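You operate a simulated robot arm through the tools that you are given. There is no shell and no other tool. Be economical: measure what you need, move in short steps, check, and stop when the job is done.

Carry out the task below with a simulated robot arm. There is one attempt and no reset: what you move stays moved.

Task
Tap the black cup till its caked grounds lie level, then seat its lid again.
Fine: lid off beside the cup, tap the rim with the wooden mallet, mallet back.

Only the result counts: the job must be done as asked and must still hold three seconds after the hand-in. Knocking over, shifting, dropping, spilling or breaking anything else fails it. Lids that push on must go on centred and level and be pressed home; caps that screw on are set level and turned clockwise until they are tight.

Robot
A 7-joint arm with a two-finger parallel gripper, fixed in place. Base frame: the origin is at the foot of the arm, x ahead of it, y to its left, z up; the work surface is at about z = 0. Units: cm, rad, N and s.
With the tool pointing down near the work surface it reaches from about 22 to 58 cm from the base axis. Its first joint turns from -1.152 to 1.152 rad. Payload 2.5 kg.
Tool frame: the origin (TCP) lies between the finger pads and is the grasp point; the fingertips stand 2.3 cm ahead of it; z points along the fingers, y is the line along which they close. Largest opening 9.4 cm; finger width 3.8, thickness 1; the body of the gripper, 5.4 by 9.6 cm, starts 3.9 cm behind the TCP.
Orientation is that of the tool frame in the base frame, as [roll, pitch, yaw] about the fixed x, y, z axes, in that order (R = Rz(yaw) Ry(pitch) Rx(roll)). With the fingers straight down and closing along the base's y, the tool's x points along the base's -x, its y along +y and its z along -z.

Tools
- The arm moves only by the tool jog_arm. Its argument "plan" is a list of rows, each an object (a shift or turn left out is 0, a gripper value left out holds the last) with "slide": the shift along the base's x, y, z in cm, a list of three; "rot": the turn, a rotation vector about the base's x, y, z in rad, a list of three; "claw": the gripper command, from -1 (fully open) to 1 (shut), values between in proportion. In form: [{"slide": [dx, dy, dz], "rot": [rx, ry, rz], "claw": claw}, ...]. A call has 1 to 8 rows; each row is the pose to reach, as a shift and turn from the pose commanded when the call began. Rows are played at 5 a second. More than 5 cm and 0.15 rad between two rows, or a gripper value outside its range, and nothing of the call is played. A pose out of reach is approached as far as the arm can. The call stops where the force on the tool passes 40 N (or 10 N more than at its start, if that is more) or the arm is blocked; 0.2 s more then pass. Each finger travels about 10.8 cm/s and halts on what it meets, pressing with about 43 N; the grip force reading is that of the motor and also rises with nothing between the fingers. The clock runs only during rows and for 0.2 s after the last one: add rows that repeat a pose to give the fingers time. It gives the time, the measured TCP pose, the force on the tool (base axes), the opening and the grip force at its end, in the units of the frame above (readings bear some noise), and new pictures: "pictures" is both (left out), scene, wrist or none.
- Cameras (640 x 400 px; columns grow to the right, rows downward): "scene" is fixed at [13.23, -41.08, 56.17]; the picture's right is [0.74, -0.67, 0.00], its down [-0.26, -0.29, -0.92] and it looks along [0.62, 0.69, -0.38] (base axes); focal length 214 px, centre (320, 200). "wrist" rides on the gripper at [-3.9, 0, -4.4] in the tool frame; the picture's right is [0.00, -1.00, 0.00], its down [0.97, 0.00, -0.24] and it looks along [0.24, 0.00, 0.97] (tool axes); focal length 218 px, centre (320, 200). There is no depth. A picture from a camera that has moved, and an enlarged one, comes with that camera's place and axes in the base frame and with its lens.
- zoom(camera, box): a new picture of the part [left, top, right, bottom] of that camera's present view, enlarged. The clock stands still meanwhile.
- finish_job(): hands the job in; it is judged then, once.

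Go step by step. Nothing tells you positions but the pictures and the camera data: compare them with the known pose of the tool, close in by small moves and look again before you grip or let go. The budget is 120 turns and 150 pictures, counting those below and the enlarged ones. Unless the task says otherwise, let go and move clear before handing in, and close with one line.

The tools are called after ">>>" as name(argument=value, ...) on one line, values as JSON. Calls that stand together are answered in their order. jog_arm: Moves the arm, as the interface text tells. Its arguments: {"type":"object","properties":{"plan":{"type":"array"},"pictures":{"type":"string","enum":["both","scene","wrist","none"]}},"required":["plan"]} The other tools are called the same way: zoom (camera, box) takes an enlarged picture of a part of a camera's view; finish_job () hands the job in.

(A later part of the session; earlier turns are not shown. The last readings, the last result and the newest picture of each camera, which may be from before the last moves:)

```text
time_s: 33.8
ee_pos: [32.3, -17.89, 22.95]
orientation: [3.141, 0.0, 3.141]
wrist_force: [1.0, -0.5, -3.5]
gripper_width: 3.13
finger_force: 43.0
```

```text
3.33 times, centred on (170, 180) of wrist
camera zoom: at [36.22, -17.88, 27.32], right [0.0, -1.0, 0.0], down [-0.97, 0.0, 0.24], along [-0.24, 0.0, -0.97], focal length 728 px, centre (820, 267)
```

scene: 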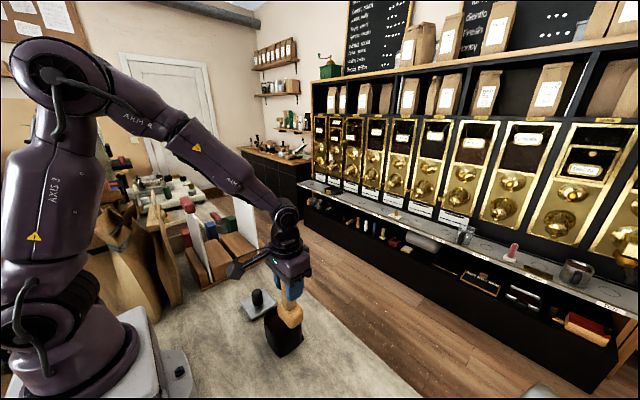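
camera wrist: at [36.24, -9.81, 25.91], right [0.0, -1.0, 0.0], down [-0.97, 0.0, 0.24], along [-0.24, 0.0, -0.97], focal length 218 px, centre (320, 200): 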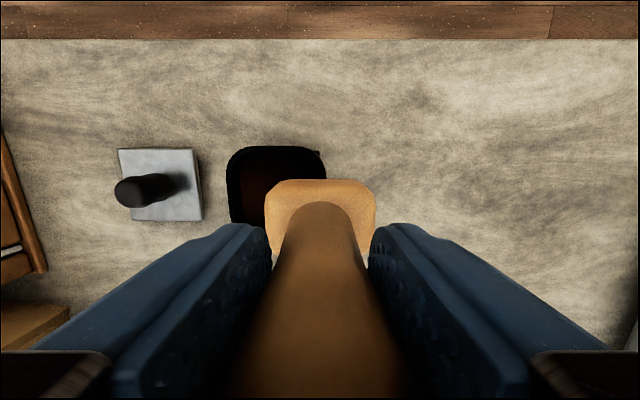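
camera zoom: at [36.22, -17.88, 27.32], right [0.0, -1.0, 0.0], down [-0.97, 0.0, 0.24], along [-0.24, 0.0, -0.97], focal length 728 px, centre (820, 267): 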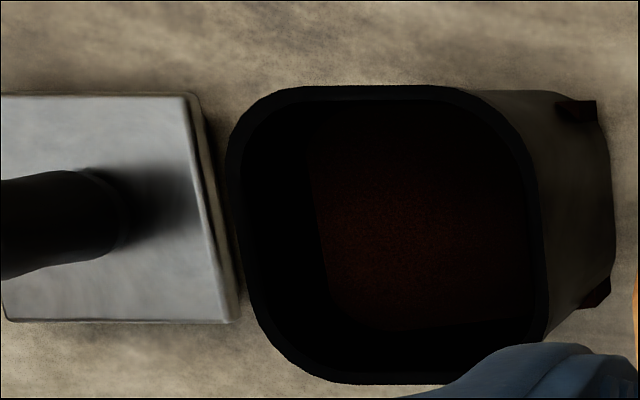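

There is little further change at the +y wall, so it may be level. I'll check from the mirrored viewpoint on the +y side, passing at safe height.

>>> jog_arm(plan=[{"slide": [0, 4.7, 0]}, {"slide": [0, 9.4, 0]}, {"slide": [0, 14.1, 0]}, {"slide": [0, 18.8, 0]}, {"slide": [0, 23.4, 0]}, {"slide": [0, 23.4, 0]}], pictures="none")

>>> zoom(camera="wrist", box=[390, 120, 550, 240])

>>> zoom(camera="scene", box=[265, 295, 309, 335])

```text
time_s: 35.2
ee_pos: [32.36, 5.37, 23.06]
orientation: [3.141, -0.001, -3.14]
wrist_force: [0.8, 0.0, -3.0]
gripper_width: 3.14
finger_force: 43.3
```

```text
3.33 times, centred on (470, 180) of wrist
camera zoom: at [36.26, 5.53, 27.32], right [0.0, -1.0, 0.0], down [-0.97, 0.0, 0.24], along [-0.24, 0.0, -0.97], focal length 728 px, centre (-180, 267)
```

zoom: 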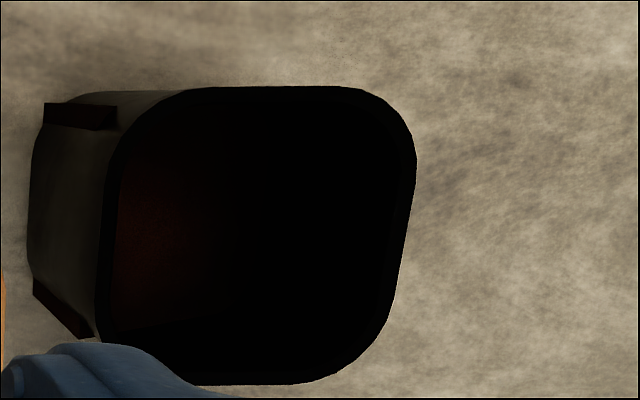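

```text
10.00 times, centred on (287, 315) of scene
camera zoom: at [13.23, -41.08, 56.17], right [0.74, -0.67, 0.0], down [-0.26, -0.29, -0.92], along [0.62, 0.69, -0.38], focal length 2145 px, centre (650, -950)
```

zoom: 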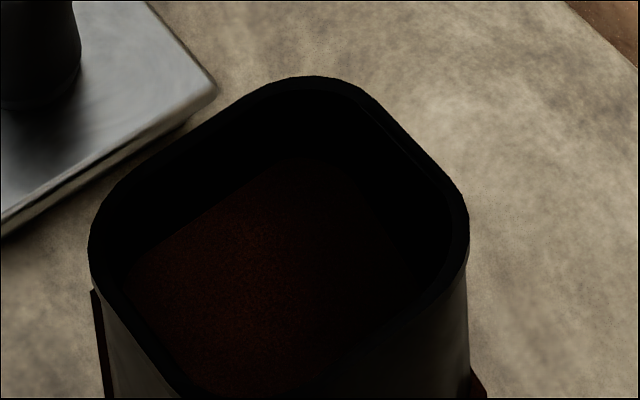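

>>> zoom(camera="scene", box=[276, 303, 300, 321])

>>> zoom(camera="wrist", box=[410, 140, 500, 220])

```text
16.00 times, centred on (288, 312) of scene
camera zoom: at [13.23, -41.08, 56.17], right [0.74, -0.67, 0.0], down [-0.26, -0.29, -0.92], along [0.62, 0.69, -0.38], focal length 3432 px, centre (832, -1592)
```

zoom: 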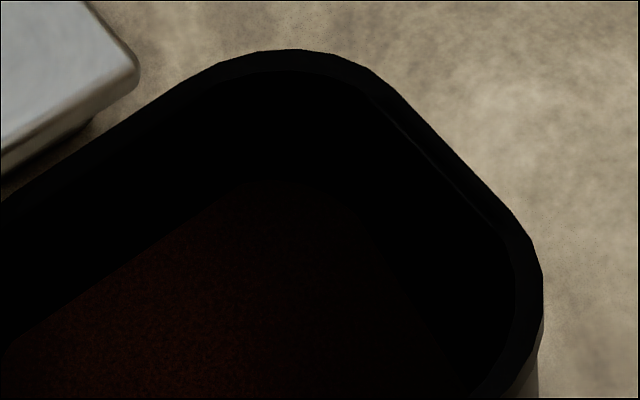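

```text
5.00 times, centred on (455, 180) of wrist
camera zoom: at [36.26, 5.53, 27.32], right [0.0, -1.0, 0.0], down [-0.97, 0.0, 0.24], along [-0.24, 0.0, -0.97], focal length 1091 px, centre (-355, 300)
```

zoom: 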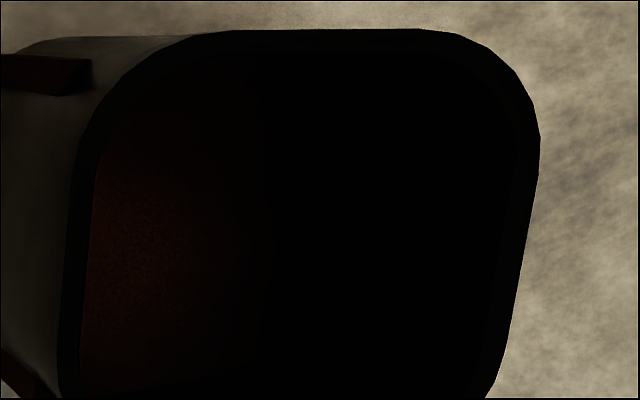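

The surface still seems to slope down toward -y, and set two changed little. I'll tap on the +y wall, the heap side, with a larger stroke.

>>> jog_arm(plan=[{"slide": [-0.05, -4, 0]}, {"slide": [-0.05, -7.9, 0]}, {"slide": [-0.05, -7.9, -3]}, {"slide": [-0.05, -7.9, -3]}, {"slide": [-0.05, -7.9, -5.0]}, {"slide": [-0.05, -7.9, -3]}, {"slide": [-0.05, -7.9, -5.0]}], pictures="none")

>>> jog_arm(plan=[{"slide": [0, 0, 2]}, {"slide": [0, 0, 0]}, {"slide": [0, 0, 2]}, {"slide": [0, 0, 0]}, {"slide": [0, 0, 2]}, {"slide": [0, 0, 0]}, {"slide": [0, 0, 2]}, {"slide": [0, 0, 5]}], pictures="none")

>>> jog_arm(plan=[{"slide": [0, 4, 0]}, {"slide": [0, 7.9, 0]}, {"slide": [0, 7.9, 0]}], pictures="none")

>>> zoom(camera="scene", box=[265, 295, 309, 335])

>>> zoom(camera="wrist", box=[390, 120, 550, 240])

```text
time_s: 36.8
ee_pos: [32.2, -2.34, 18.19]
orientation: [-3.141, 0.002, 3.142]
wrist_force: [-11.4, -0.1, 31.8]
gripper_width: 3.14
finger_force: 43.1
```

```text
time_s: 38.6
ee_pos: [32.18, -2.43, 23.06]
orientation: [3.142, -0.001, 3.141]
wrist_force: [1.0, 0.3, -3.7]
gripper_width: 3.11
finger_force: 43.4
```

```text
time_s: 39.4
ee_pos: [32.29, 5.56, 23.02]
orientation: [3.141, 0.0, -3.141]
wrist_force: [-0.6, -0.1, -3.1]
gripper_width: 3.13
finger_force: 42.5
```

```text
10.00 times, centred on (287, 315) of scene
camera zoom: at [13.23, -41.08, 56.17], right [0.74, -0.67, 0.0], down [-0.26, -0.29, -0.92], along [0.62, 0.69, -0.38], focal length 2145 px, centre (650, -950)
```

zoom: 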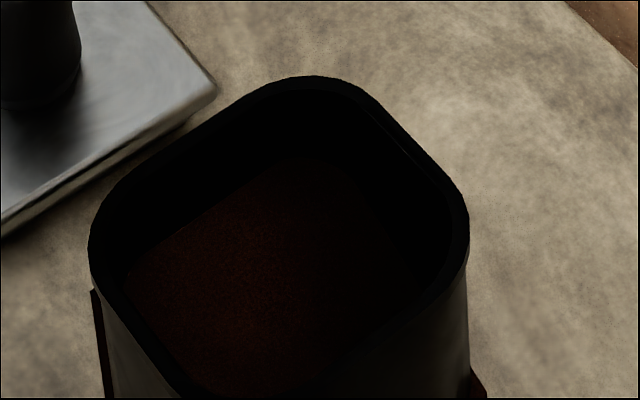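

```text
3.33 times, centred on (470, 180) of wrist
camera zoom: at [36.31, 5.58, 27.33], right [0.0, -1.0, 0.0], down [-0.97, 0.0, 0.24], along [-0.24, 0.0, -0.97], focal length 728 px, centre (-180, 267)
```

zoom: 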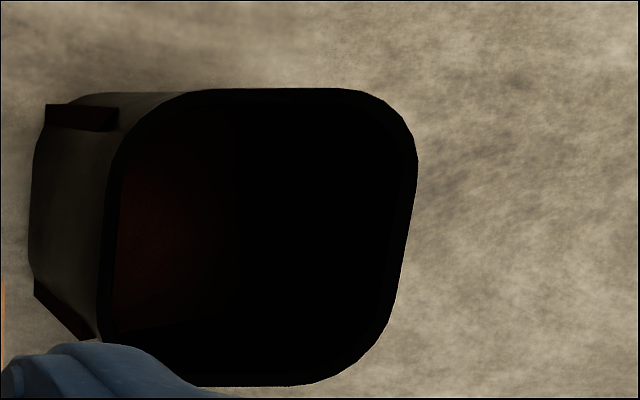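

Nothing moved further, so the surface may already be level, but the lighting is poor. I'll look from the -x side to compare the grounds line on the +x wall with the rim.

>>> jog_arm(plan=[{"slide": [-3, -2.5, 0.3]}, {"slide": [-6, -6, 0.6]}, {"slide": [-8, -9, 1]}, {"slide": [-9, -11.7, 1]}, {"slide": [-9, -11.7, 1]}], pictures="wrist")

>>> zoom(camera="wrist", box=[260, 60, 380, 160])

```text
time_s: 40.6
ee_pos: [22.99, -6.2, 23.97]
orientation: [3.141, 0.0, 3.141]
wrist_force: [0.1, 0.6, -2.6]
gripper_width: 3.13
finger_force: 43.6
camera wrist: at [27.18, -6.11, 28.27], right [0.0, -1.0, 0.0], down [-0.97, 0.0, 0.24], along [-0.24, 0.0, -0.97], focal length 218 px, centre (320, 200)
```

wrist: 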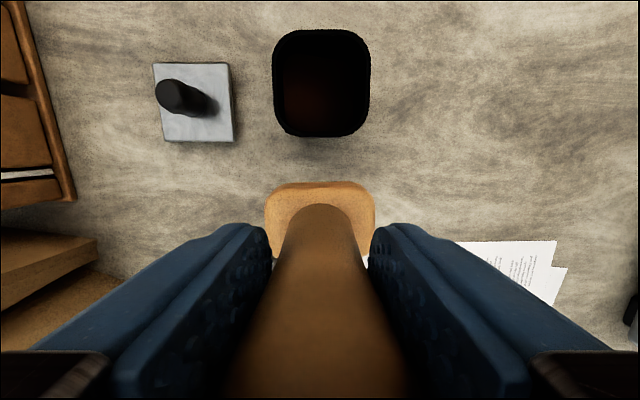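

```text
4.00 times, centred on (320, 110) of wrist
camera zoom: at [27.18, -6.11, 28.27], right [0.0, -1.0, 0.0], down [-0.97, 0.0, 0.24], along [-0.24, 0.0, -0.97], focal length 873 px, centre (320, 560)
```

zoom: 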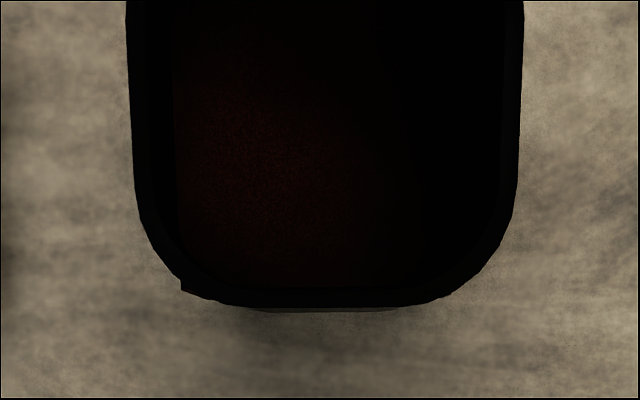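

>>> zoom(camera="wrist", box=[270, 25, 372, 139])

>>> zoom(camera="wrist", box=[295, 35, 370, 85])

```text
3.51 times, centred on (321, 82) of wrist
camera zoom: at [27.18, -6.11, 28.27], right [0.0, -1.0, 0.0], down [-0.97, 0.0, 0.24], along [-0.24, 0.0, -0.97], focal length 766 px, centre (316, 614)
```

zoom: 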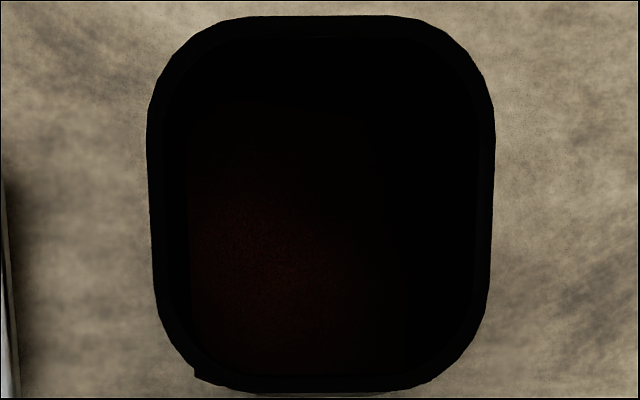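

```text
8.00 times, centred on (332, 60) of wrist
camera zoom: at [27.18, -6.11, 28.27], right [0.0, -1.0, 0.0], down [-0.97, 0.0, 0.24], along [-0.24, 0.0, -0.97], focal length 1746 px, centre (220, 1320)
```

zoom: 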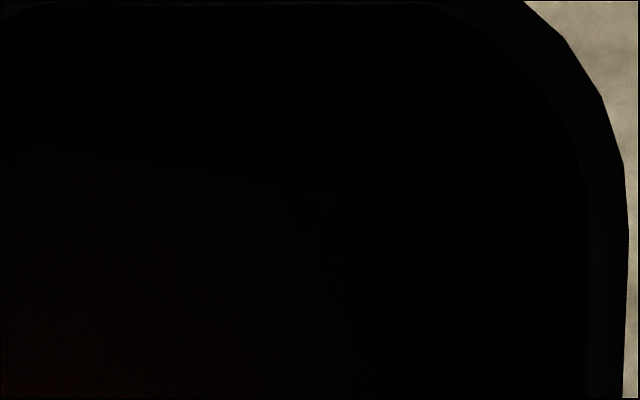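

The grounds line on the +x wall still falls toward -y by roughly 20°, so it isn't level. I'll use faster, firmer strokes on the -y wall.

>>> jog_arm(plan=[{"slide": [4.6, -1.8, 0]}, {"slide": [9.3, -3.7, -0.5]}, {"slide": [9.3, -3.7, -2.2]}, {"slide": [9.3, -3.7, -2.2]}, {"slide": [9.3, -3.7, -6.2]}], pictures="none")

>>> zoom(camera="scene", box=[265, 295, 309, 335])

```text
refused: row 2 steps farther than a row can; nothing moved
```

```text
10.00 times, centred on (287, 315) of scene
camera zoom: at [13.23, -41.08, 56.17], right [0.74, -0.67, 0.0], down [-0.26, -0.29, -0.92], along [0.62, 0.69, -0.38], focal length 2145 px, centre (650, -950)
```

zoom: 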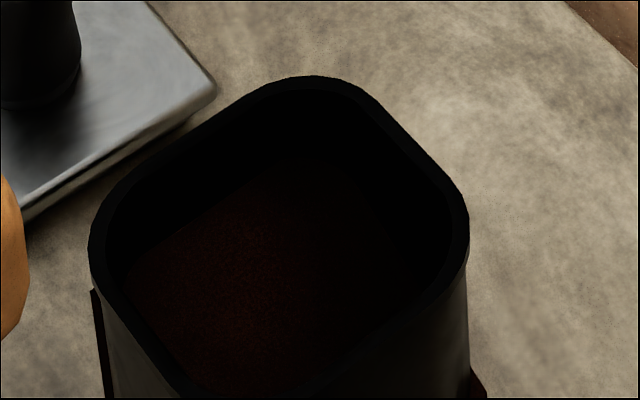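

>>> jog_arm(plan=[{"slide": [4.5, -1.8, 0]}, {"slide": [9, -3.6, 0]}, {"slide": [9.3, -3.7, -2.2]}, {"slide": [9.3, -3.7, -2.2]}, {"slide": [9.3, -3.7, -6.1]}], pictures="none")

>>> zoom(camera="scene", box=[265, 295, 309, 335])

```text
time_s: 41.8
ee_pos: [32.62, -9.87, 18.2]
orientation: [3.142, 0.004, 3.14]
wrist_force: [-9.2, 2.2, 34.5]
gripper_width: 3.12
finger_force: 43.2
```

```text
10.00 times, centred on (287, 315) of scene
camera zoom: at [13.22, -41.08, 56.17], right [0.74, -0.67, 0.0], down [-0.26, -0.29, -0.92], along [0.62, 0.69, -0.38], focal length 2145 px, centre (650, -950)
```

zoom: 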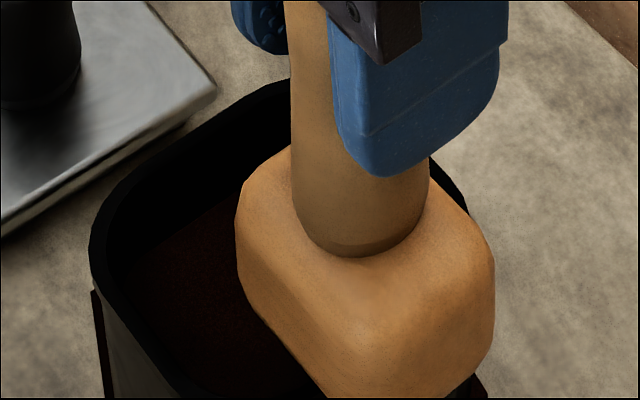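

>>> jog_arm(plan=[{"slide": [0, 0, 2]}, {"slide": [0, 0, 5]}, {"slide": [0, -4, 5]}, {"slide": [0, -8, 5]}, {"slide": [0, -8, 5]}], pictures="none")

>>> zoom(camera="scene", box=[265, 295, 309, 335])

>>> zoom(camera="wrist", box=[90, 120, 250, 240])

```text
time_s: 43.0
ee_pos: [32.43, -18.02, 22.98]
orientation: [3.14, 0.001, 3.141]
wrist_force: [-0.1, 0.2, -2.8]
gripper_width: 3.13
finger_force: 42.5
```

```text
10.00 times, centred on (287, 315) of scene
camera zoom: at [13.23, -41.08, 56.17], right [0.74, -0.67, 0.0], down [-0.26, -0.29, -0.92], along [0.62, 0.69, -0.38], focal length 2145 px, centre (650, -950)
```

zoom: 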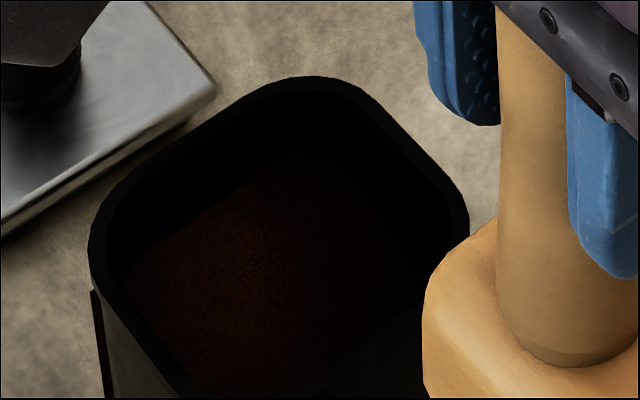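

```text
3.33 times, centred on (170, 180) of wrist
camera zoom: at [36.42, -17.96, 27.3], right [0.0, -1.0, 0.0], down [-0.97, 0.0, 0.24], along [-0.24, 0.0, -0.97], focal length 728 px, centre (820, 267)
```

zoom: 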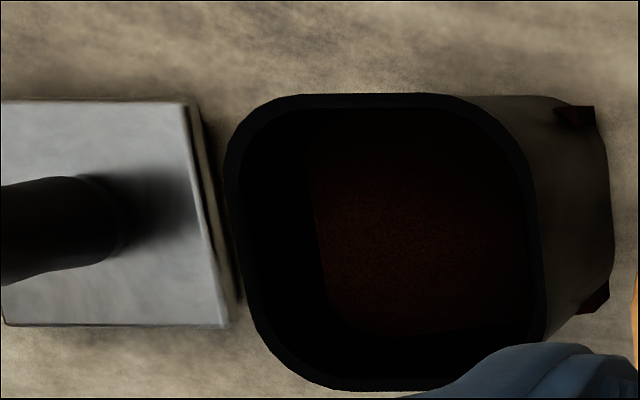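

>>> zoom(camera="wrist", box=[165, 175, 235, 225])

>>> zoom(camera="wrist", box=[160, 140, 240, 200])

```text
8.00 times, centred on (200, 200) of wrist
camera zoom: at [36.42, -17.96, 27.3], right [0.0, -1.0, 0.0], down [-0.97, 0.0, 0.24], along [-0.24, 0.0, -0.97], focal length 1746 px, centre (1280, 200)
```

zoom: 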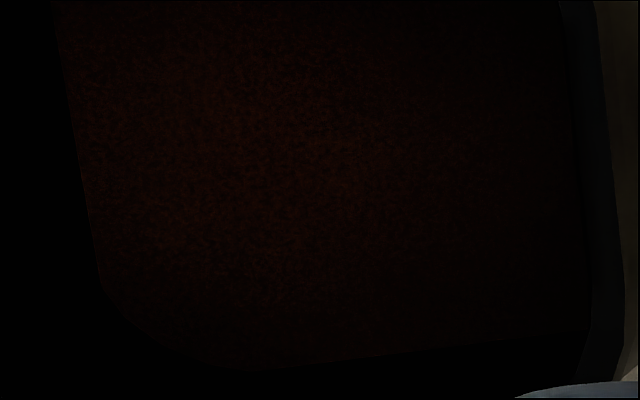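

```text
6.67 times, centred on (200, 170) of wrist
camera zoom: at [36.42, -17.96, 27.3], right [0.0, -1.0, 0.0], down [-0.97, 0.0, 0.24], along [-0.24, 0.0, -0.97], focal length 1455 px, centre (1120, 400)
```

zoom: 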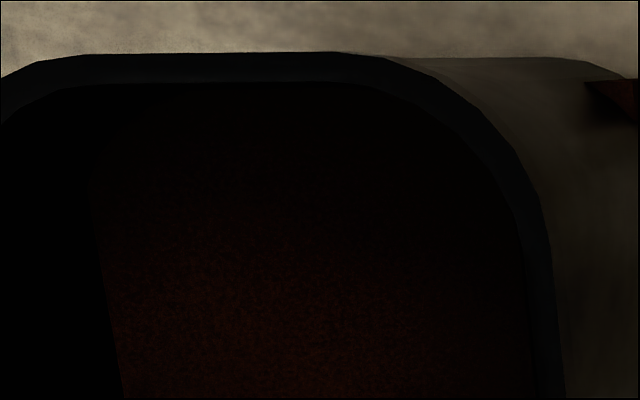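

The grounds line on the -x wall shows a remaining tilt of about 25°. The first firm set helped most, so I'll give a series of fast, longer strokes on the -y rim.

>>> jog_arm(plan=[{"slide": [-0.1, 4, 0]}, {"slide": [-0.1, 8, -0.5]}, {"slide": [-0.1, 8, -0.5]}, {"slide": [-0.1, 8, -5.1]}, {"slide": [-0.1, 8, -0.5]}, {"slide": [-0.1, 8, -5.1]}, {"slide": [-0.1, 8, -0.5]}, {"slide": [-0.1, 8, -5.1]}], pictures="none")

>>> jog_arm(plan=[{"slide": [0, 0, 4.6]}, {"slide": [0, 0, 0]}, {"slide": [0, 0, 4.6]}, {"slide": [0, 0, 0]}, {"slide": [0, 0, 4.6]}, {"slide": [0, -4, 5.1]}, {"slide": [0, -8, 5.1]}, {"slide": [0, -8, 5.1]}], pictures="none")

>>> zoom(camera="wrist", box=[165, 175, 235, 225])

```text
time_s: 44.8
ee_pos: [32.56, -9.83, 18.03]
orientation: [3.141, 0.002, 3.141]
wrist_force: [-10.3, 1.6, 33.9]
gripper_width: 3.14
finger_force: 43.3
```

```text
time_s: 46.6
ee_pos: [32.43, -18.06, 23.07]
orientation: [-3.14, 0.0, -3.141]
wrist_force: [0.0, -0.3, -3.1]
gripper_width: 3.15
finger_force: 42.2
```

```text
8.00 times, centred on (200, 200) of wrist
camera zoom: at [36.39, -18.03, 27.35], right [0.0, -1.0, 0.0], down [-0.97, 0.0, 0.24], along [-0.24, 0.0, -0.97], focal length 1746 px, centre (1280, 200)
```

zoom: 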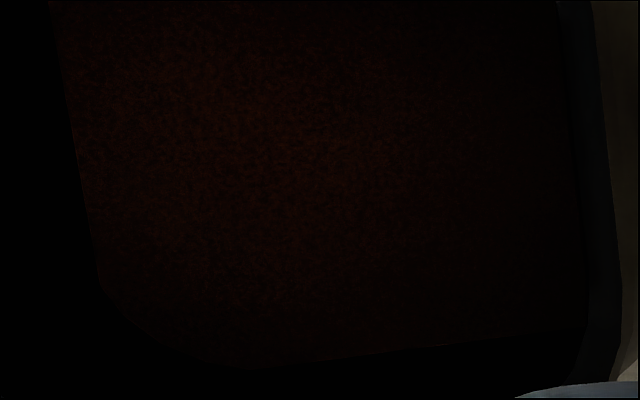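

Five harder taps changed nothing, so this spot seems exhausted. I'll try a few taps on the -x and +x rim walls before considering anything else.

>>> jog_arm(plan=[{"slide": [-2, 4, 0]}, {"slide": [-3.9, 8, 0]}, {"slide": [-3.9, 11.8, 0]}, {"slide": [-3.9, 11.8, -3.2]}, {"slide": [-3.9, 11.8, -5.0]}, {"slide": [-3.9, 11.8, -3.2]}, {"slide": [-3.9, 11.8, -5.0]}, {"slide": [-3.9, 11.8, -5.0]}], pictures="none")

>>> jog_arm(plan=[{"slide": [0, 0, 1.8]}, {"slide": [0, 0, 0]}, {"slide": [0, 0, 1.8]}, {"slide": [0, 0, 5]}, {"slide": [4, 0, 5]}, {"slide": [7.7, 0, 5]}, {"slide": [7.7, 0, 1.8]}, {"slide": [7.7, 0, 0]}], pictures="none")

>>> jog_arm(plan=[{"slide": [0, 0, 1.8]}, {"slide": [0, 0, 0]}, {"slide": [0, 0, 1.8]}, {"slide": [0, 0, 5]}, {"slide": [-2, -4, 5]}, {"slide": [-3.8, -8, 5]}, {"slide": [-3.8, -11.8, 5]}, {"slide": [-3.8, -11.8, 5]}], pictures="none")

>>> zoom(camera="wrist", box=[165, 175, 235, 225])

>>> zoom(camera="scene", box=[265, 295, 309, 335])

```text
time_s: 48.4
ee_pos: [28.59, -6.07, 17.99]
orientation: [-3.141, 0.002, -3.141]
wrist_force: [-5.8, 4.3, 31.3]
gripper_width: 3.14
finger_force: 43.2
```

```text
time_s: 50.2
ee_pos: [36.27, -6.14, 17.95]
orientation: [3.141, 0.003, -3.141]
wrist_force: [-2.0, 0.3, 8.3]
gripper_width: 3.12
finger_force: 42.8
```

```text
time_s: 52.0
ee_pos: [32.36, -17.97, 22.96]
orientation: [-3.141, 0.001, -3.141]
wrist_force: [0.4, 0.3, -3.1]
gripper_width: 3.16
finger_force: 43.2
```

```text
8.00 times, centred on (200, 200) of wrist
camera zoom: at [36.4, -17.84, 27.3], right [0.0, -1.0, 0.0], down [-0.97, 0.0, 0.24], along [-0.24, 0.0, -0.97], focal length 1746 px, centre (1280, 200)
```

zoom: 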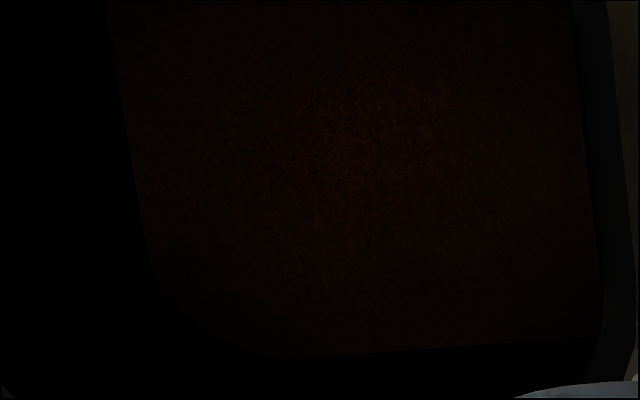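

```text
10.00 times, centred on (287, 315) of scene
camera zoom: at [13.23, -41.08, 56.17], right [0.74, -0.67, 0.0], down [-0.26, -0.29, -0.92], along [0.62, 0.69, -0.38], focal length 2145 px, centre (650, -950)
```

zoom: 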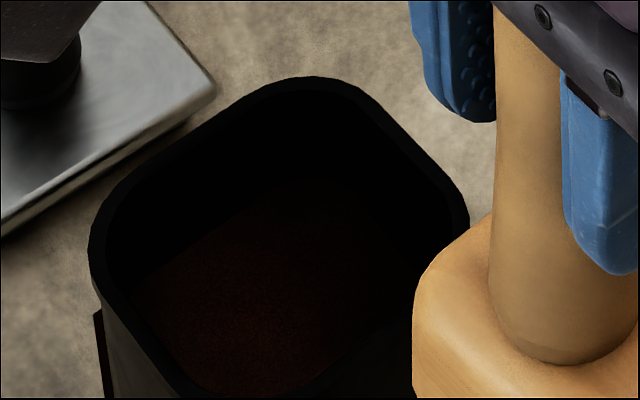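

Big improvement: the tilt has halved after tapping the ±x walls. I'll repeat that circuit.

>>> jog_arm(plan=[{"slide": [2, 4, 0]}, {"slide": [3.8, 8, 0]}, {"slide": [3.8, 11.8, 0]}, {"slide": [3.8, 11.8, -3.2]}, {"slide": [3.8, 11.8, -5.0]}, {"slide": [3.8, 11.8, -3.2]}, {"slide": [3.8, 11.8, -5.0]}, {"slide": [3.8, 11.8, -3.2]}], pictures="none")

>>> jog_arm(plan=[{"slide": [0, 0, 0]}, {"slide": [0, 0, 3.2]}, {"slide": [-2, -4, 3.2]}, {"slide": [-3.8, -8, 3.2]}, {"slide": [-3.8, -11.8, 3.2]}, {"slide": [-3.8, -11.8, 3.2]}], pictures="none")

>>> zoom(camera="wrist", box=[165, 175, 235, 225])

```text
time_s: 53.8
ee_pos: [36.15, -6.02, 19.86]
orientation: [-3.142, 0.002, 3.14]
wrist_force: [0.3, 0.9, -2.4]
gripper_width: 3.12
finger_force: 42.8
```

```text
time_s: 55.2
ee_pos: [32.42, -17.9, 22.84]
orientation: [3.141, 0.0, -3.141]
wrist_force: [-0.2, 0.3, -3.6]
gripper_width: 3.12
finger_force: 42.7
```

```text
8.00 times, centred on (200, 200) of wrist
camera zoom: at [36.41, -17.88, 27.22], right [0.0, -1.0, 0.0], down [-0.97, 0.0, 0.24], along [-0.24, 0.0, -0.97], focal length 1746 px, centre (1280, 200)
```

zoom: 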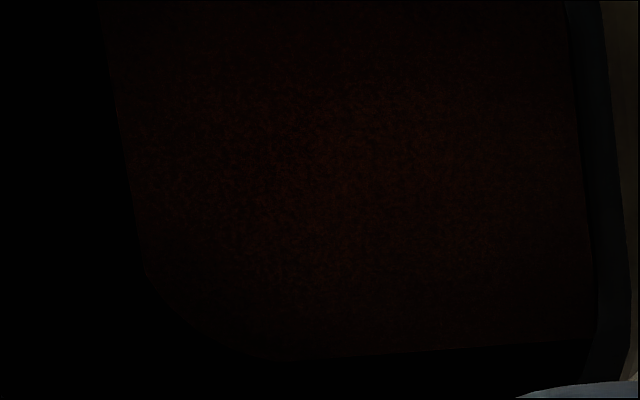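

The +x repeat had no effect. Now for the -x wall again.

>>> jog_arm(plan=[{"slide": [-2, 4, 0]}, {"slide": [-3.9, 8, 0]}, {"slide": [-3.9, 11.8, 0]}, {"slide": [-3.9, 11.8, -3.2]}, {"slide": [-3.9, 11.8, -4.9]}, {"slide": [-3.9, 11.8, -3.2]}, {"slide": [-3.9, 11.8, -4.9]}, {"slide": [-3.9, 11.8, -4.9]}], pictures="none")

>>> jog_arm(plan=[{"slide": [0, 0, 1.8]}, {"slide": [0, 0, 0]}, {"slide": [0, 0, 1.8]}, {"slide": [0, 0, 4.9]}, {"slide": [2, -4, 4.9]}, {"slide": [3.9, -8, 4.9]}, {"slide": [3.9, -11.8, 4.9]}, {"slide": [3.9, -11.8, 4.9]}], pictures="none")

>>> zoom(camera="wrist", box=[165, 175, 235, 225])

```text
time_s: 57.0
ee_pos: [28.53, -6.05, 18.12]
orientation: [-3.141, 0.001, -3.141]
wrist_force: [-6.1, 3.0, 29.8]
gripper_width: 3.14
finger_force: 42.9
```

```text
time_s: 58.8
ee_pos: [32.25, -17.97, 22.86]
orientation: [3.142, -0.002, -3.141]
wrist_force: [0.6, 0.9, -2.3]
gripper_width: 3.12
finger_force: 42.8
```

```text
8.00 times, centred on (200, 200) of wrist
camera zoom: at [36.3, -17.89, 27.28], right [0.0, -1.0, 0.0], down [-0.97, 0.0, 0.24], along [-0.24, 0.0, -0.97], focal length 1746 px, centre (1280, 200)
```

zoom: 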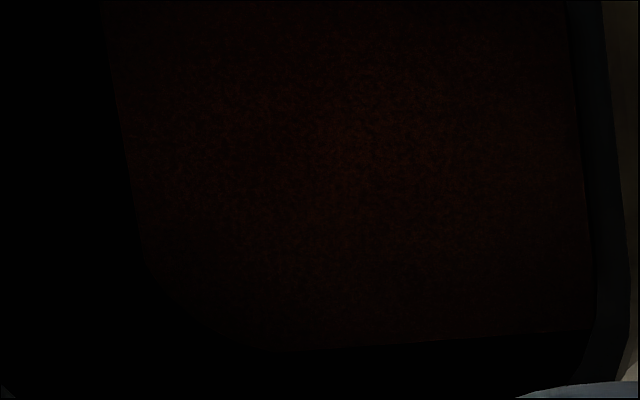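

No change there either. Full-force presses may not be counting as taps, so I'll try lighter, brisk ones (about 10–15 N) on the -y wall.

>>> jog_arm(plan=[{"slide": [0, 4, 0]}, {"slide": [0, 8, 0]}, {"slide": [0, 8, -3.5]}, {"slide": [0, 8, -3.8]}, {"slide": [0, 8, -4.8]}], pictures="none")

>>> jog_arm(plan=[{"slide": [0, 0, 1]}, {"slide": [0, 0, 1]}, {"slide": [0, 0, 0]}, {"slide": [0, 0, 1]}, {"slide": [0, 0, 1]}, {"slide": [0, 0, 0]}], pictures="none")

>>> jog_arm(plan=[{"slide": [0, 0, 1.8]}, {"slide": [0, 0, 4.8]}, {"slide": [0, -4, 4.8]}, {"slide": [0, -8, 4.8]}, {"slide": [0, -8, 4.8]}], pictures="none")

>>> zoom(camera="wrist", box=[165, 175, 235, 225])

```text
time_s: 60.0
ee_pos: [32.44, -9.98, 18.24]
orientation: [-3.14, 0.005, 3.141]
wrist_force: [-10.5, 1.4, 30.9]
gripper_width: 3.15
finger_force: 42.3
```

```text
time_s: 61.4
ee_pos: [32.43, -9.87, 18.27]
orientation: [-3.14, 0.004, -3.141]
wrist_force: [-10.2, 0.7, 32.4]
gripper_width: 3.14
finger_force: 43.2
```

```text
time_s: 62.6
ee_pos: [32.53, -18.01, 22.83]
orientation: [-3.141, 0.001, 3.141]
wrist_force: [-0.5, -0.4, -2.9]
gripper_width: 3.11
finger_force: 43.2
```

```text
8.00 times, centred on (200, 200) of wrist
camera zoom: at [36.51, -17.91, 27.21], right [0.0, -1.0, 0.0], down [-0.97, 0.0, 0.24], along [-0.24, 0.0, -0.97], focal length 1746 px, centre (1280, 200)
```

zoom: 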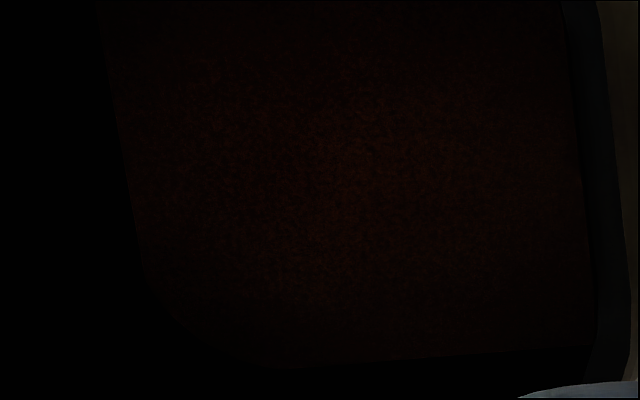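

I can't yet tell which taps count, so I'll replay exactly the circuit that worked.

>>> jog_arm(plan=[{"slide": [-2, 4, 0]}, {"slide": [-3.9, 8, 0]}, {"slide": [-3.9, 11.8, 0]}, {"slide": [-3.9, 11.8, -3.2]}, {"slide": [-3.9, 11.8, -5.0]}, {"slide": [-3.9, 11.8, -3.2]}, {"slide": [-3.9, 11.8, -5.0]}, {"slide": [-3.9, 11.8, -5.0]}], pictures="none")

>>> jog_arm(plan=[{"slide": [0, 0, 1.8]}, {"slide": [0, 0, 0]}, {"slide": [0, 0, 1.8]}, {"slide": [0, 0, 5]}, {"slide": [4, 0, 5]}, {"slide": [7.7, 0, 5]}], pictures="none")

>>> zoom(camera="scene", box=[265, 295, 309, 335])

>>> jog_arm(plan=[{"slide": [0, 0, -3.2]}, {"slide": [0, 0, -5]}], pictures="none")

>>> jog_arm(plan=[{"slide": [0, 0, 1.8]}, {"slide": [0, 0, 0]}, {"slide": [0, 0, 1.8]}, {"slide": [0, 0, 5]}], pictures="none")

>>> zoom(camera="scene", box=[265, 295, 309, 335])

```text
time_s: 64.4
ee_pos: [28.68, -6.14, 18.08]
orientation: [3.14, 0.005, -3.141]
wrist_force: [-2.7, 4.9, 35.0]
gripper_width: 3.13
finger_force: 43.2
```

```text
time_s: 65.8
ee_pos: [36.12, -6.07, 22.92]
orientation: [3.141, 0.0, 3.141]
wrist_force: [0.7, -0.4, -2.8]
gripper_width: 3.09
finger_force: 43.2
```

```text
10.00 times, centred on (287, 315) of scene
camera zoom: at [13.23, -41.08, 56.17], right [0.74, -0.67, 0.0], down [-0.26, -0.29, -0.92], along [0.62, 0.69, -0.38], focal length 2145 px, centre (650, -950)
```

zoom: 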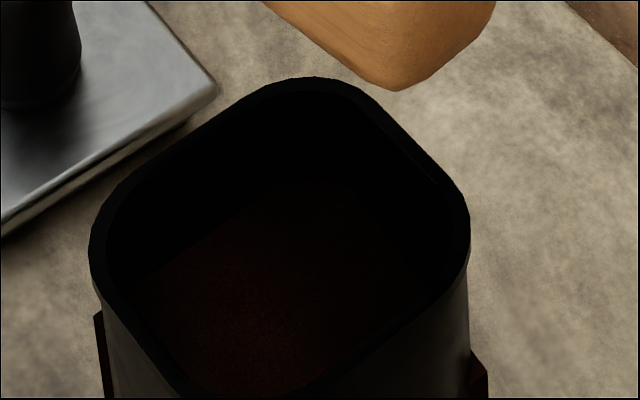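

```text
time_s: 66.4
ee_pos: [36.32, -6.11, 18.12]
orientation: [3.141, 0.007, 3.141]
wrist_force: [-1.0, 1.5, 22.8]
gripper_width: 3.11
finger_force: 43.4
```

```text
time_s: 67.4
ee_pos: [36.21, -6.24, 22.9]
orientation: [3.14, 0.001, -3.141]
wrist_force: [0.4, -0.4, -2.4]
gripper_width: 3.1
finger_force: 43.5
```

```text
10.00 times, centred on (287, 315) of scene
camera zoom: at [13.23, -41.08, 56.17], right [0.74, -0.67, 0.0], down [-0.26, -0.29, -0.92], along [0.62, 0.69, -0.38], focal length 2145 px, centre (650, -950)
```

zoom: 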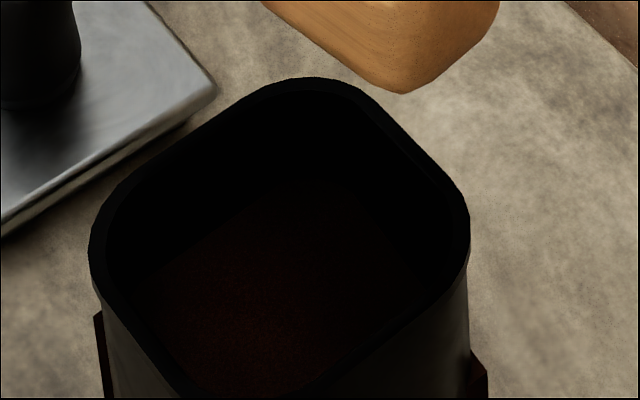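

No change; those +x hits were about 23 N, whereas the successful one read only about 8 N. I'll test really light taps here.

>>> jog_arm(plan=[{"slide": [0, 0, -3]}, {"slide": [0, 0, -4.2]}, {"slide": [0, 0, -4.2]}, {"slide": [0, 0, -4.85]}], pictures="none")

>>> jog_arm(plan=[{"slide": [0, 0, 0.7]}, {"slide": [0, 0, 0.7]}, {"slide": [0, 0, 0]}, {"slide": [0, 0, 0.7]}, {"slide": [0, 0, 0.7]}, {"slide": [0, 0, 0]}], pictures="none")

>>> jog_arm(plan=[{"slide": [0, 0, 2.5]}, {"slide": [0, 0, 4.85]}], pictures="none")

>>> zoom(camera="scene", box=[265, 295, 309, 335])

```text
time_s: 68.4
ee_pos: [36.22, -6.09, 18.18]
orientation: [-3.141, 0.002, -3.14]
wrist_force: [-2.1, 0.9, 9.7]
gripper_width: 3.09
finger_force: 43.1
```

```text
time_s: 69.8
ee_pos: [36.19, -6.09, 18.17]
orientation: [3.141, 0.002, 3.141]
wrist_force: [-2.2, 0.9, 9.1]
gripper_width: 3.08
finger_force: 42.7
```

```text
time_s: 70.4
ee_pos: [36.17, -6.12, 22.82]
orientation: [3.142, 0.0, -3.141]
wrist_force: [0.2, 0.2, -2.9]
gripper_width: 3.11
finger_force: 42.9
```

```text
10.00 times, centred on (287, 315) of scene
camera zoom: at [13.23, -41.08, 56.17], right [0.74, -0.67, 0.0], down [-0.26, -0.29, -0.92], along [0.62, 0.69, -0.38], focal length 2145 px, centre (650, -950)
```

zoom: 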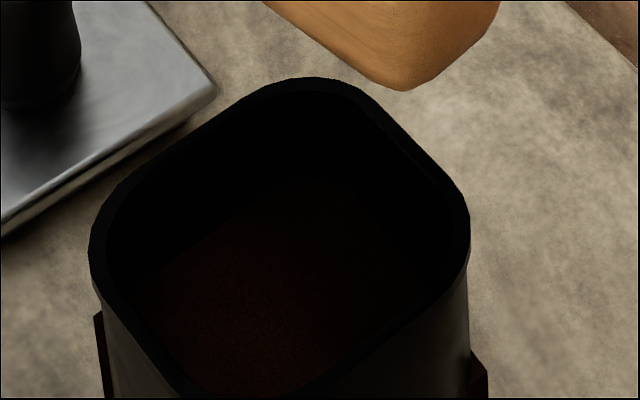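

Still no visible change. I'll try the +y rim and the corners with moderate strokes, checking after each.

>>> jog_arm(plan=[{"slide": [-2, 2, 0.3]}, {"slide": [-3.8, 3.7, 0.2]}, {"slide": [-3.8, 3.7, -2]}, {"slide": [-3.8, 3.7, -5.0]}, {"slide": [-3.8, 3.7, -2]}, {"slide": [-3.8, 3.7, -2]}, {"slide": [-3.8, 3.7, -5.0]}], pictures="none")

>>> jog_arm(plan=[{"slide": [0, 0, 3]}, {"slide": [0, 0, 3]}, {"slide": [0, 0, 0]}, {"slide": [0, 0, 3]}, {"slide": [0, 0, 3]}, {"slide": [0, 0, 0]}, {"slide": [0, 0, 3]}, {"slide": [0, 0, 5]}], pictures="none")

>>> zoom(camera="scene", box=[265, 295, 309, 335])

```text
time_s: 72.0
ee_pos: [32.5, -2.57, 18.17]
orientation: [-3.141, 0.005, 3.14]
wrist_force: [-6.6, -0.8, 29.4]
gripper_width: 3.04
finger_force: 42.9
```

```text
time_s: 73.8
ee_pos: [32.39, -2.4, 22.89]
orientation: [-3.141, 0.001, 3.141]
wrist_force: [0.1, -0.5, -2.9]
gripper_width: 3.09
finger_force: 42.7
```

```text
10.00 times, centred on (287, 315) of scene
camera zoom: at [13.23, -41.08, 56.17], right [0.74, -0.67, 0.0], down [-0.26, -0.29, -0.92], along [0.62, 0.69, -0.38], focal length 2145 px, centre (650, -950)
```

zoom: 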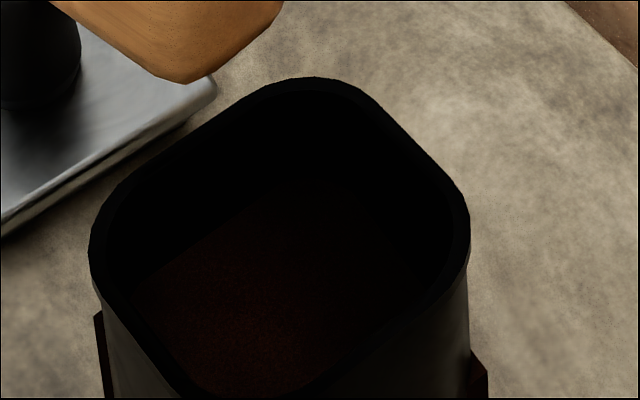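

>>> jog_arm(plan=[{"slide": [0, -4, 0]}, {"slide": [0, -8, 0]}, {"slide": [0, -12, 0]}, {"slide": [0, -15.5, 0]}, {"slide": [0, -15.5, 0]}], pictures="none")

>>> zoom(camera="wrist", box=[165, 175, 235, 225])

>>> zoom(camera="scene", box=[265, 295, 309, 335])

>>> zoom(camera="wrist", box=[90, 120, 250, 240])

```text
time_s: 75.0
ee_pos: [32.52, -18.01, 22.98]
orientation: [3.141, -0.001, -3.141]
wrist_force: [-0.7, 0.4, -2.9]
gripper_width: 3.08
finger_force: 43.3
```

```text
8.00 times, centred on (200, 200) of wrist
camera zoom: at [36.45, -17.91, 27.33], right [0.0, -1.0, 0.0], down [-0.97, 0.0, 0.24], along [-0.24, 0.0, -0.97], focal length 1746 px, centre (1280, 200)
```

zoom: 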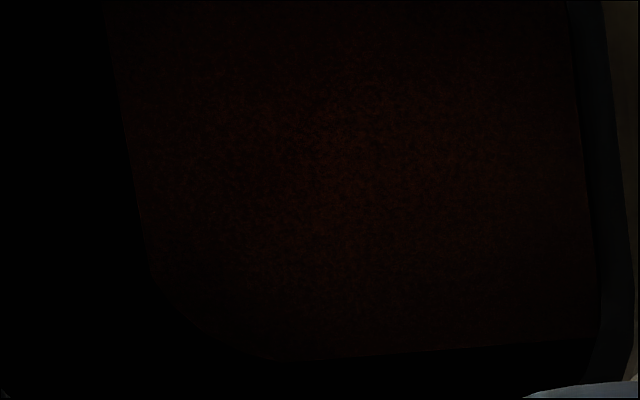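

```text
10.00 times, centred on (287, 315) of scene
camera zoom: at [13.23, -41.08, 56.17], right [0.74, -0.67, 0.0], down [-0.26, -0.29, -0.92], along [0.62, 0.69, -0.38], focal length 2145 px, centre (650, -950)
```

zoom: 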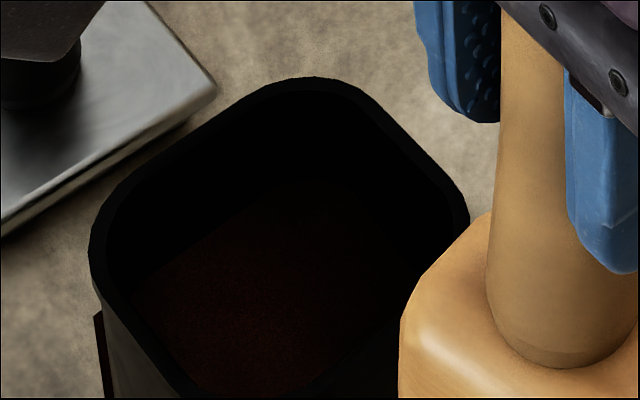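

```text
3.33 times, centred on (170, 180) of wrist
camera zoom: at [36.45, -17.91, 27.33], right [0.0, -1.0, 0.0], down [-0.97, 0.0, 0.24], along [-0.24, 0.0, -0.97], focal length 728 px, centre (820, 267)
```

zoom: 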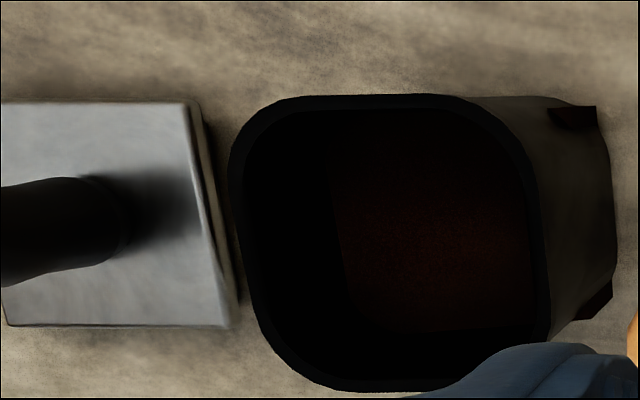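

The two improvements were equal steps, so one more effective tap should level it. I'll try quick strokes with very short contact, reversing right at the touch height.

>>> jog_arm(plan=[{"slide": [0, 4, 0]}, {"slide": [0, 8, 0]}, {"slide": [0, 8, -2]}, {"slide": [0, 8, -4.6]}, {"slide": [0, 8, -2]}, {"slide": [0, 8, -4.65]}, {"slide": [0, 8, -2]}, {"slide": [0, 8, -2]}], pictures="none")

>>> jog_arm(plan=[{"slide": [0, 0, -2.7]}, {"slide": [0, 0, 0]}, {"slide": [0, 0, -2.75]}, {"slide": [0, 0, 0]}, {"slide": [0, 0, 2]}, {"slide": [0, -4, 2]}, {"slide": [0, -8, 2]}, {"slide": [0, -8, 2]}], pictures="none")

>>> zoom(camera="wrist", box=[165, 175, 235, 225])

```text
time_s: 76.8
ee_pos: [32.43, -9.96, 20.96]
orientation: [3.141, -0.001, -3.141]
wrist_force: [0.6, 0.1, -3.2]
gripper_width: 3.08
finger_force: 43.2
```

```text
time_s: 78.6
ee_pos: [32.25, -17.88, 22.97]
orientation: [3.141, -0.002, -3.14]
wrist_force: [-0.5, 0.4, -2.6]
gripper_width: 3.04
finger_force: 43.0
```

```text
8.00 times, centred on (200, 200) of wrist
camera zoom: at [36.3, -17.79, 27.27], right [0.0, -1.0, 0.0], down [-0.97, 0.0, 0.24], along [-0.24, 0.0, -0.97], focal length 1746 px, centre (1280, 200)
```

zoom: 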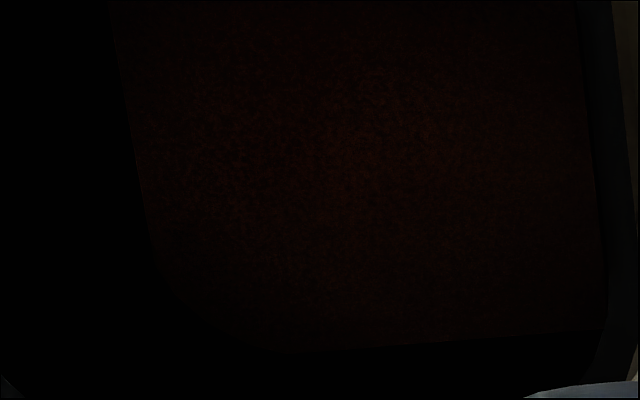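

Vertical strokes seem mostly ignored. The mallet's striking faces are its ends (along y), so I'll try a gentle sideways tap on the -y rim with the head's end face, first finding contact slowly.

>>> jog_arm(plan=[{"slide": [0, 0, -4]}, {"slide": [0, 0, -7.4]}, {"slide": [0, 2, -7.4]}, {"slide": [0, 3, -7.4]}, {"slide": [0, 3.6, -7.4]}, {"slide": [0, 4, -7.4]}, {"slide": [0, 4, -7.4]}], pictures="none")

>>> zoom(camera="scene", box=[265, 295, 325, 350])

>>> zoom(camera="wrist", box=[140, 130, 380, 270])

```text
time_s: 80.2
ee_pos: [32.31, -13.83, 15.57]
orientation: [-3.14, 0.001, 3.14]
wrist_force: [0.2, -0.1, -2.6]
gripper_width: 3.09
finger_force: 42.9
```

```text
7.27 times, centred on (295, 322) of scene
camera zoom: at [13.23, -41.08, 56.17], right [0.74, -0.67, 0.0], down [-0.26, -0.29, -0.92], along [0.62, 0.69, -0.38], focal length 1560 px, centre (502, -691)
```

zoom: 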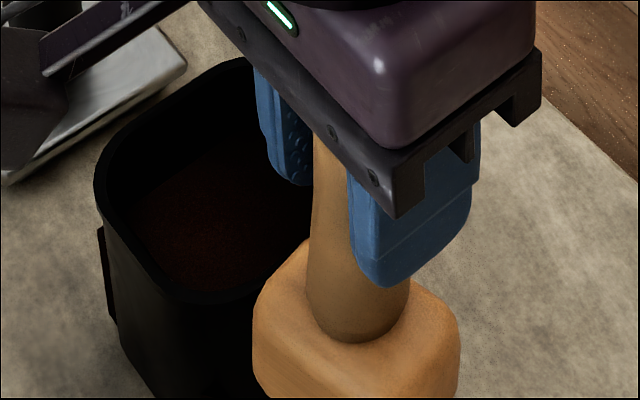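

```text
2.67 times, centred on (260, 200) of wrist
camera zoom: at [36.39, -13.81, 19.87], right [0.0, -1.0, 0.0], down [-0.97, 0.0, 0.24], along [-0.24, 0.0, -0.97], focal length 582 px, centre (480, 200)
```

zoom: 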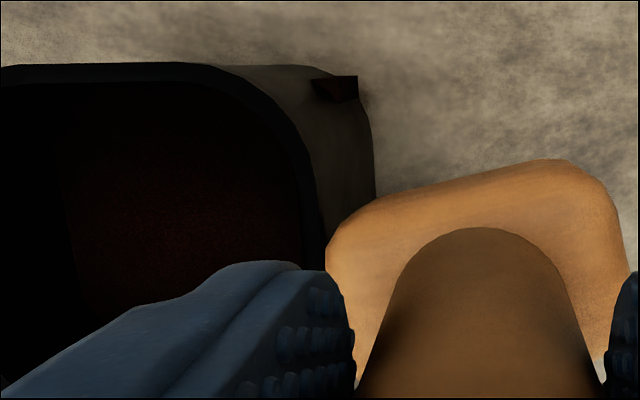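

The mallet has turned about 15° in the grip, which I'll correct when putting it back. Its end is just short of the rim, so I'll tap in tiny lateral steps.

>>> jog_arm(plan=[{"slide": [0, 0.15, 0]}, {"slide": [0, 0.3, 0]}], pictures="none")

>>> jog_arm(plan=[{"slide": [0, 0.15, 0]}, {"slide": [0, 0.3, 0]}], pictures="none")

>>> zoom(camera="scene", box=[265, 295, 309, 335])

```text
time_s: 80.8
ee_pos: [32.41, -13.54, 15.51]
orientation: [3.141, 0.0, 3.141]
wrist_force: [-0.8, -2.5, -2.6]
gripper_width: 3.1
finger_force: 43.1
```

```text
time_s: 81.4
ee_pos: [32.42, -13.11, 15.5]
orientation: [3.141, 0.001, 3.141]
wrist_force: [0.7, -2.5, -2.6]
gripper_width: 3.06
finger_force: 43.4
```

```text
10.00 times, centred on (287, 315) of scene
camera zoom: at [13.23, -41.08, 56.17], right [0.74, -0.67, 0.0], down [-0.26, -0.29, -0.92], along [0.62, 0.69, -0.38], focal length 2145 px, centre (650, -950)
```

zoom: 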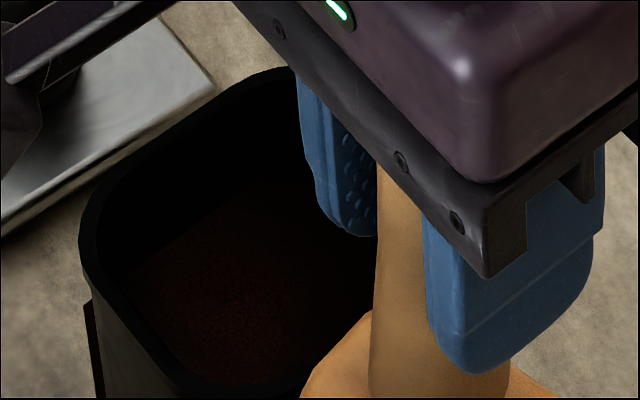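

The cup slides at about 2.5 N and moved roughly 0.3 cm. I'll try one brisk lateral tap that stops right at the present contact position.

>>> jog_arm(plan=[{"slide": [0, -1.6, 0]}, {"slide": [0, -1.6, 0]}, {"slide": [0, 0.05, 0]}, {"slide": [0, -1.6, 0]}, {"slide": [0, -3, 0]}], pictures="none")

>>> zoom(camera="scene", box=[265, 295, 309, 335])

```text
time_s: 82.6
ee_pos: [32.29, -16.28, 15.49]
orientation: [3.14, 0.0, -3.141]
wrist_force: [0.8, 0.0, -2.1]
gripper_width: 3.08
finger_force: 43.9
```

```text
10.00 times, centred on (287, 315) of scene
camera zoom: at [13.23, -41.08, 56.17], right [0.74, -0.67, 0.0], down [-0.26, -0.29, -0.92], along [0.62, 0.69, -0.38], focal length 2145 px, centre (650, -950)
```

zoom: 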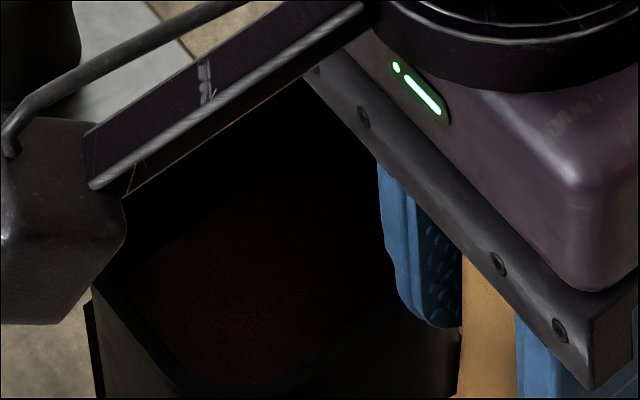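

>>> jog_arm(plan=[{"slide": [0, -0.8, 3.7]}, {"slide": [0, -1.7, 7.4]}, {"slide": [0, -1.7, 7.4]}], pictures="none")

>>> zoom(camera="wrist", box=[165, 175, 235, 225])

>>> zoom(camera="scene", box=[265, 295, 309, 335])

```text
time_s: 83.4
ee_pos: [32.43, -17.86, 23.0]
orientation: [-3.14, 0.0, 3.141]
wrist_force: [0.7, -0.9, -3.1]
gripper_width: 3.07
finger_force: 42.9
```

```text
8.00 times, centred on (200, 200) of wrist
camera zoom: at [36.4, -17.89, 27.32], right [0.0, -1.0, 0.0], down [-0.97, 0.0, 0.24], along [-0.24, 0.0, -0.97], focal length 1746 px, centre (1280, 200)
```

zoom: 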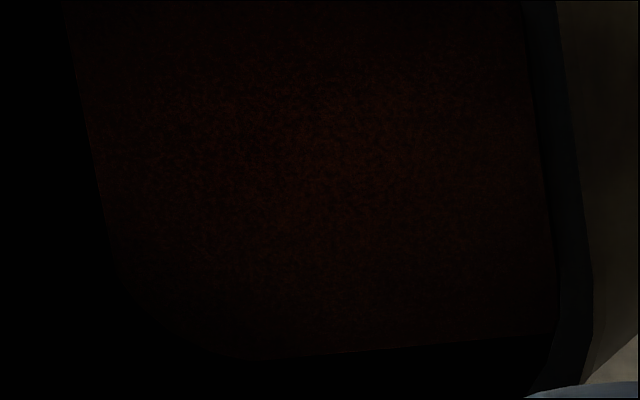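

```text
10.00 times, centred on (287, 315) of scene
camera zoom: at [13.23, -41.08, 56.17], right [0.74, -0.67, 0.0], down [-0.26, -0.29, -0.92], along [0.62, 0.69, -0.38], focal length 2145 px, centre (650, -950)
```

zoom: 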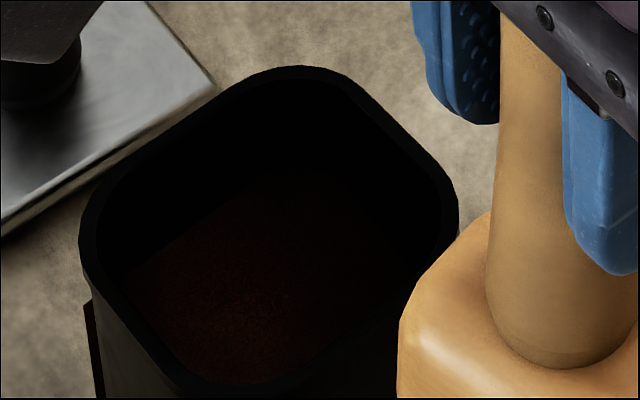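

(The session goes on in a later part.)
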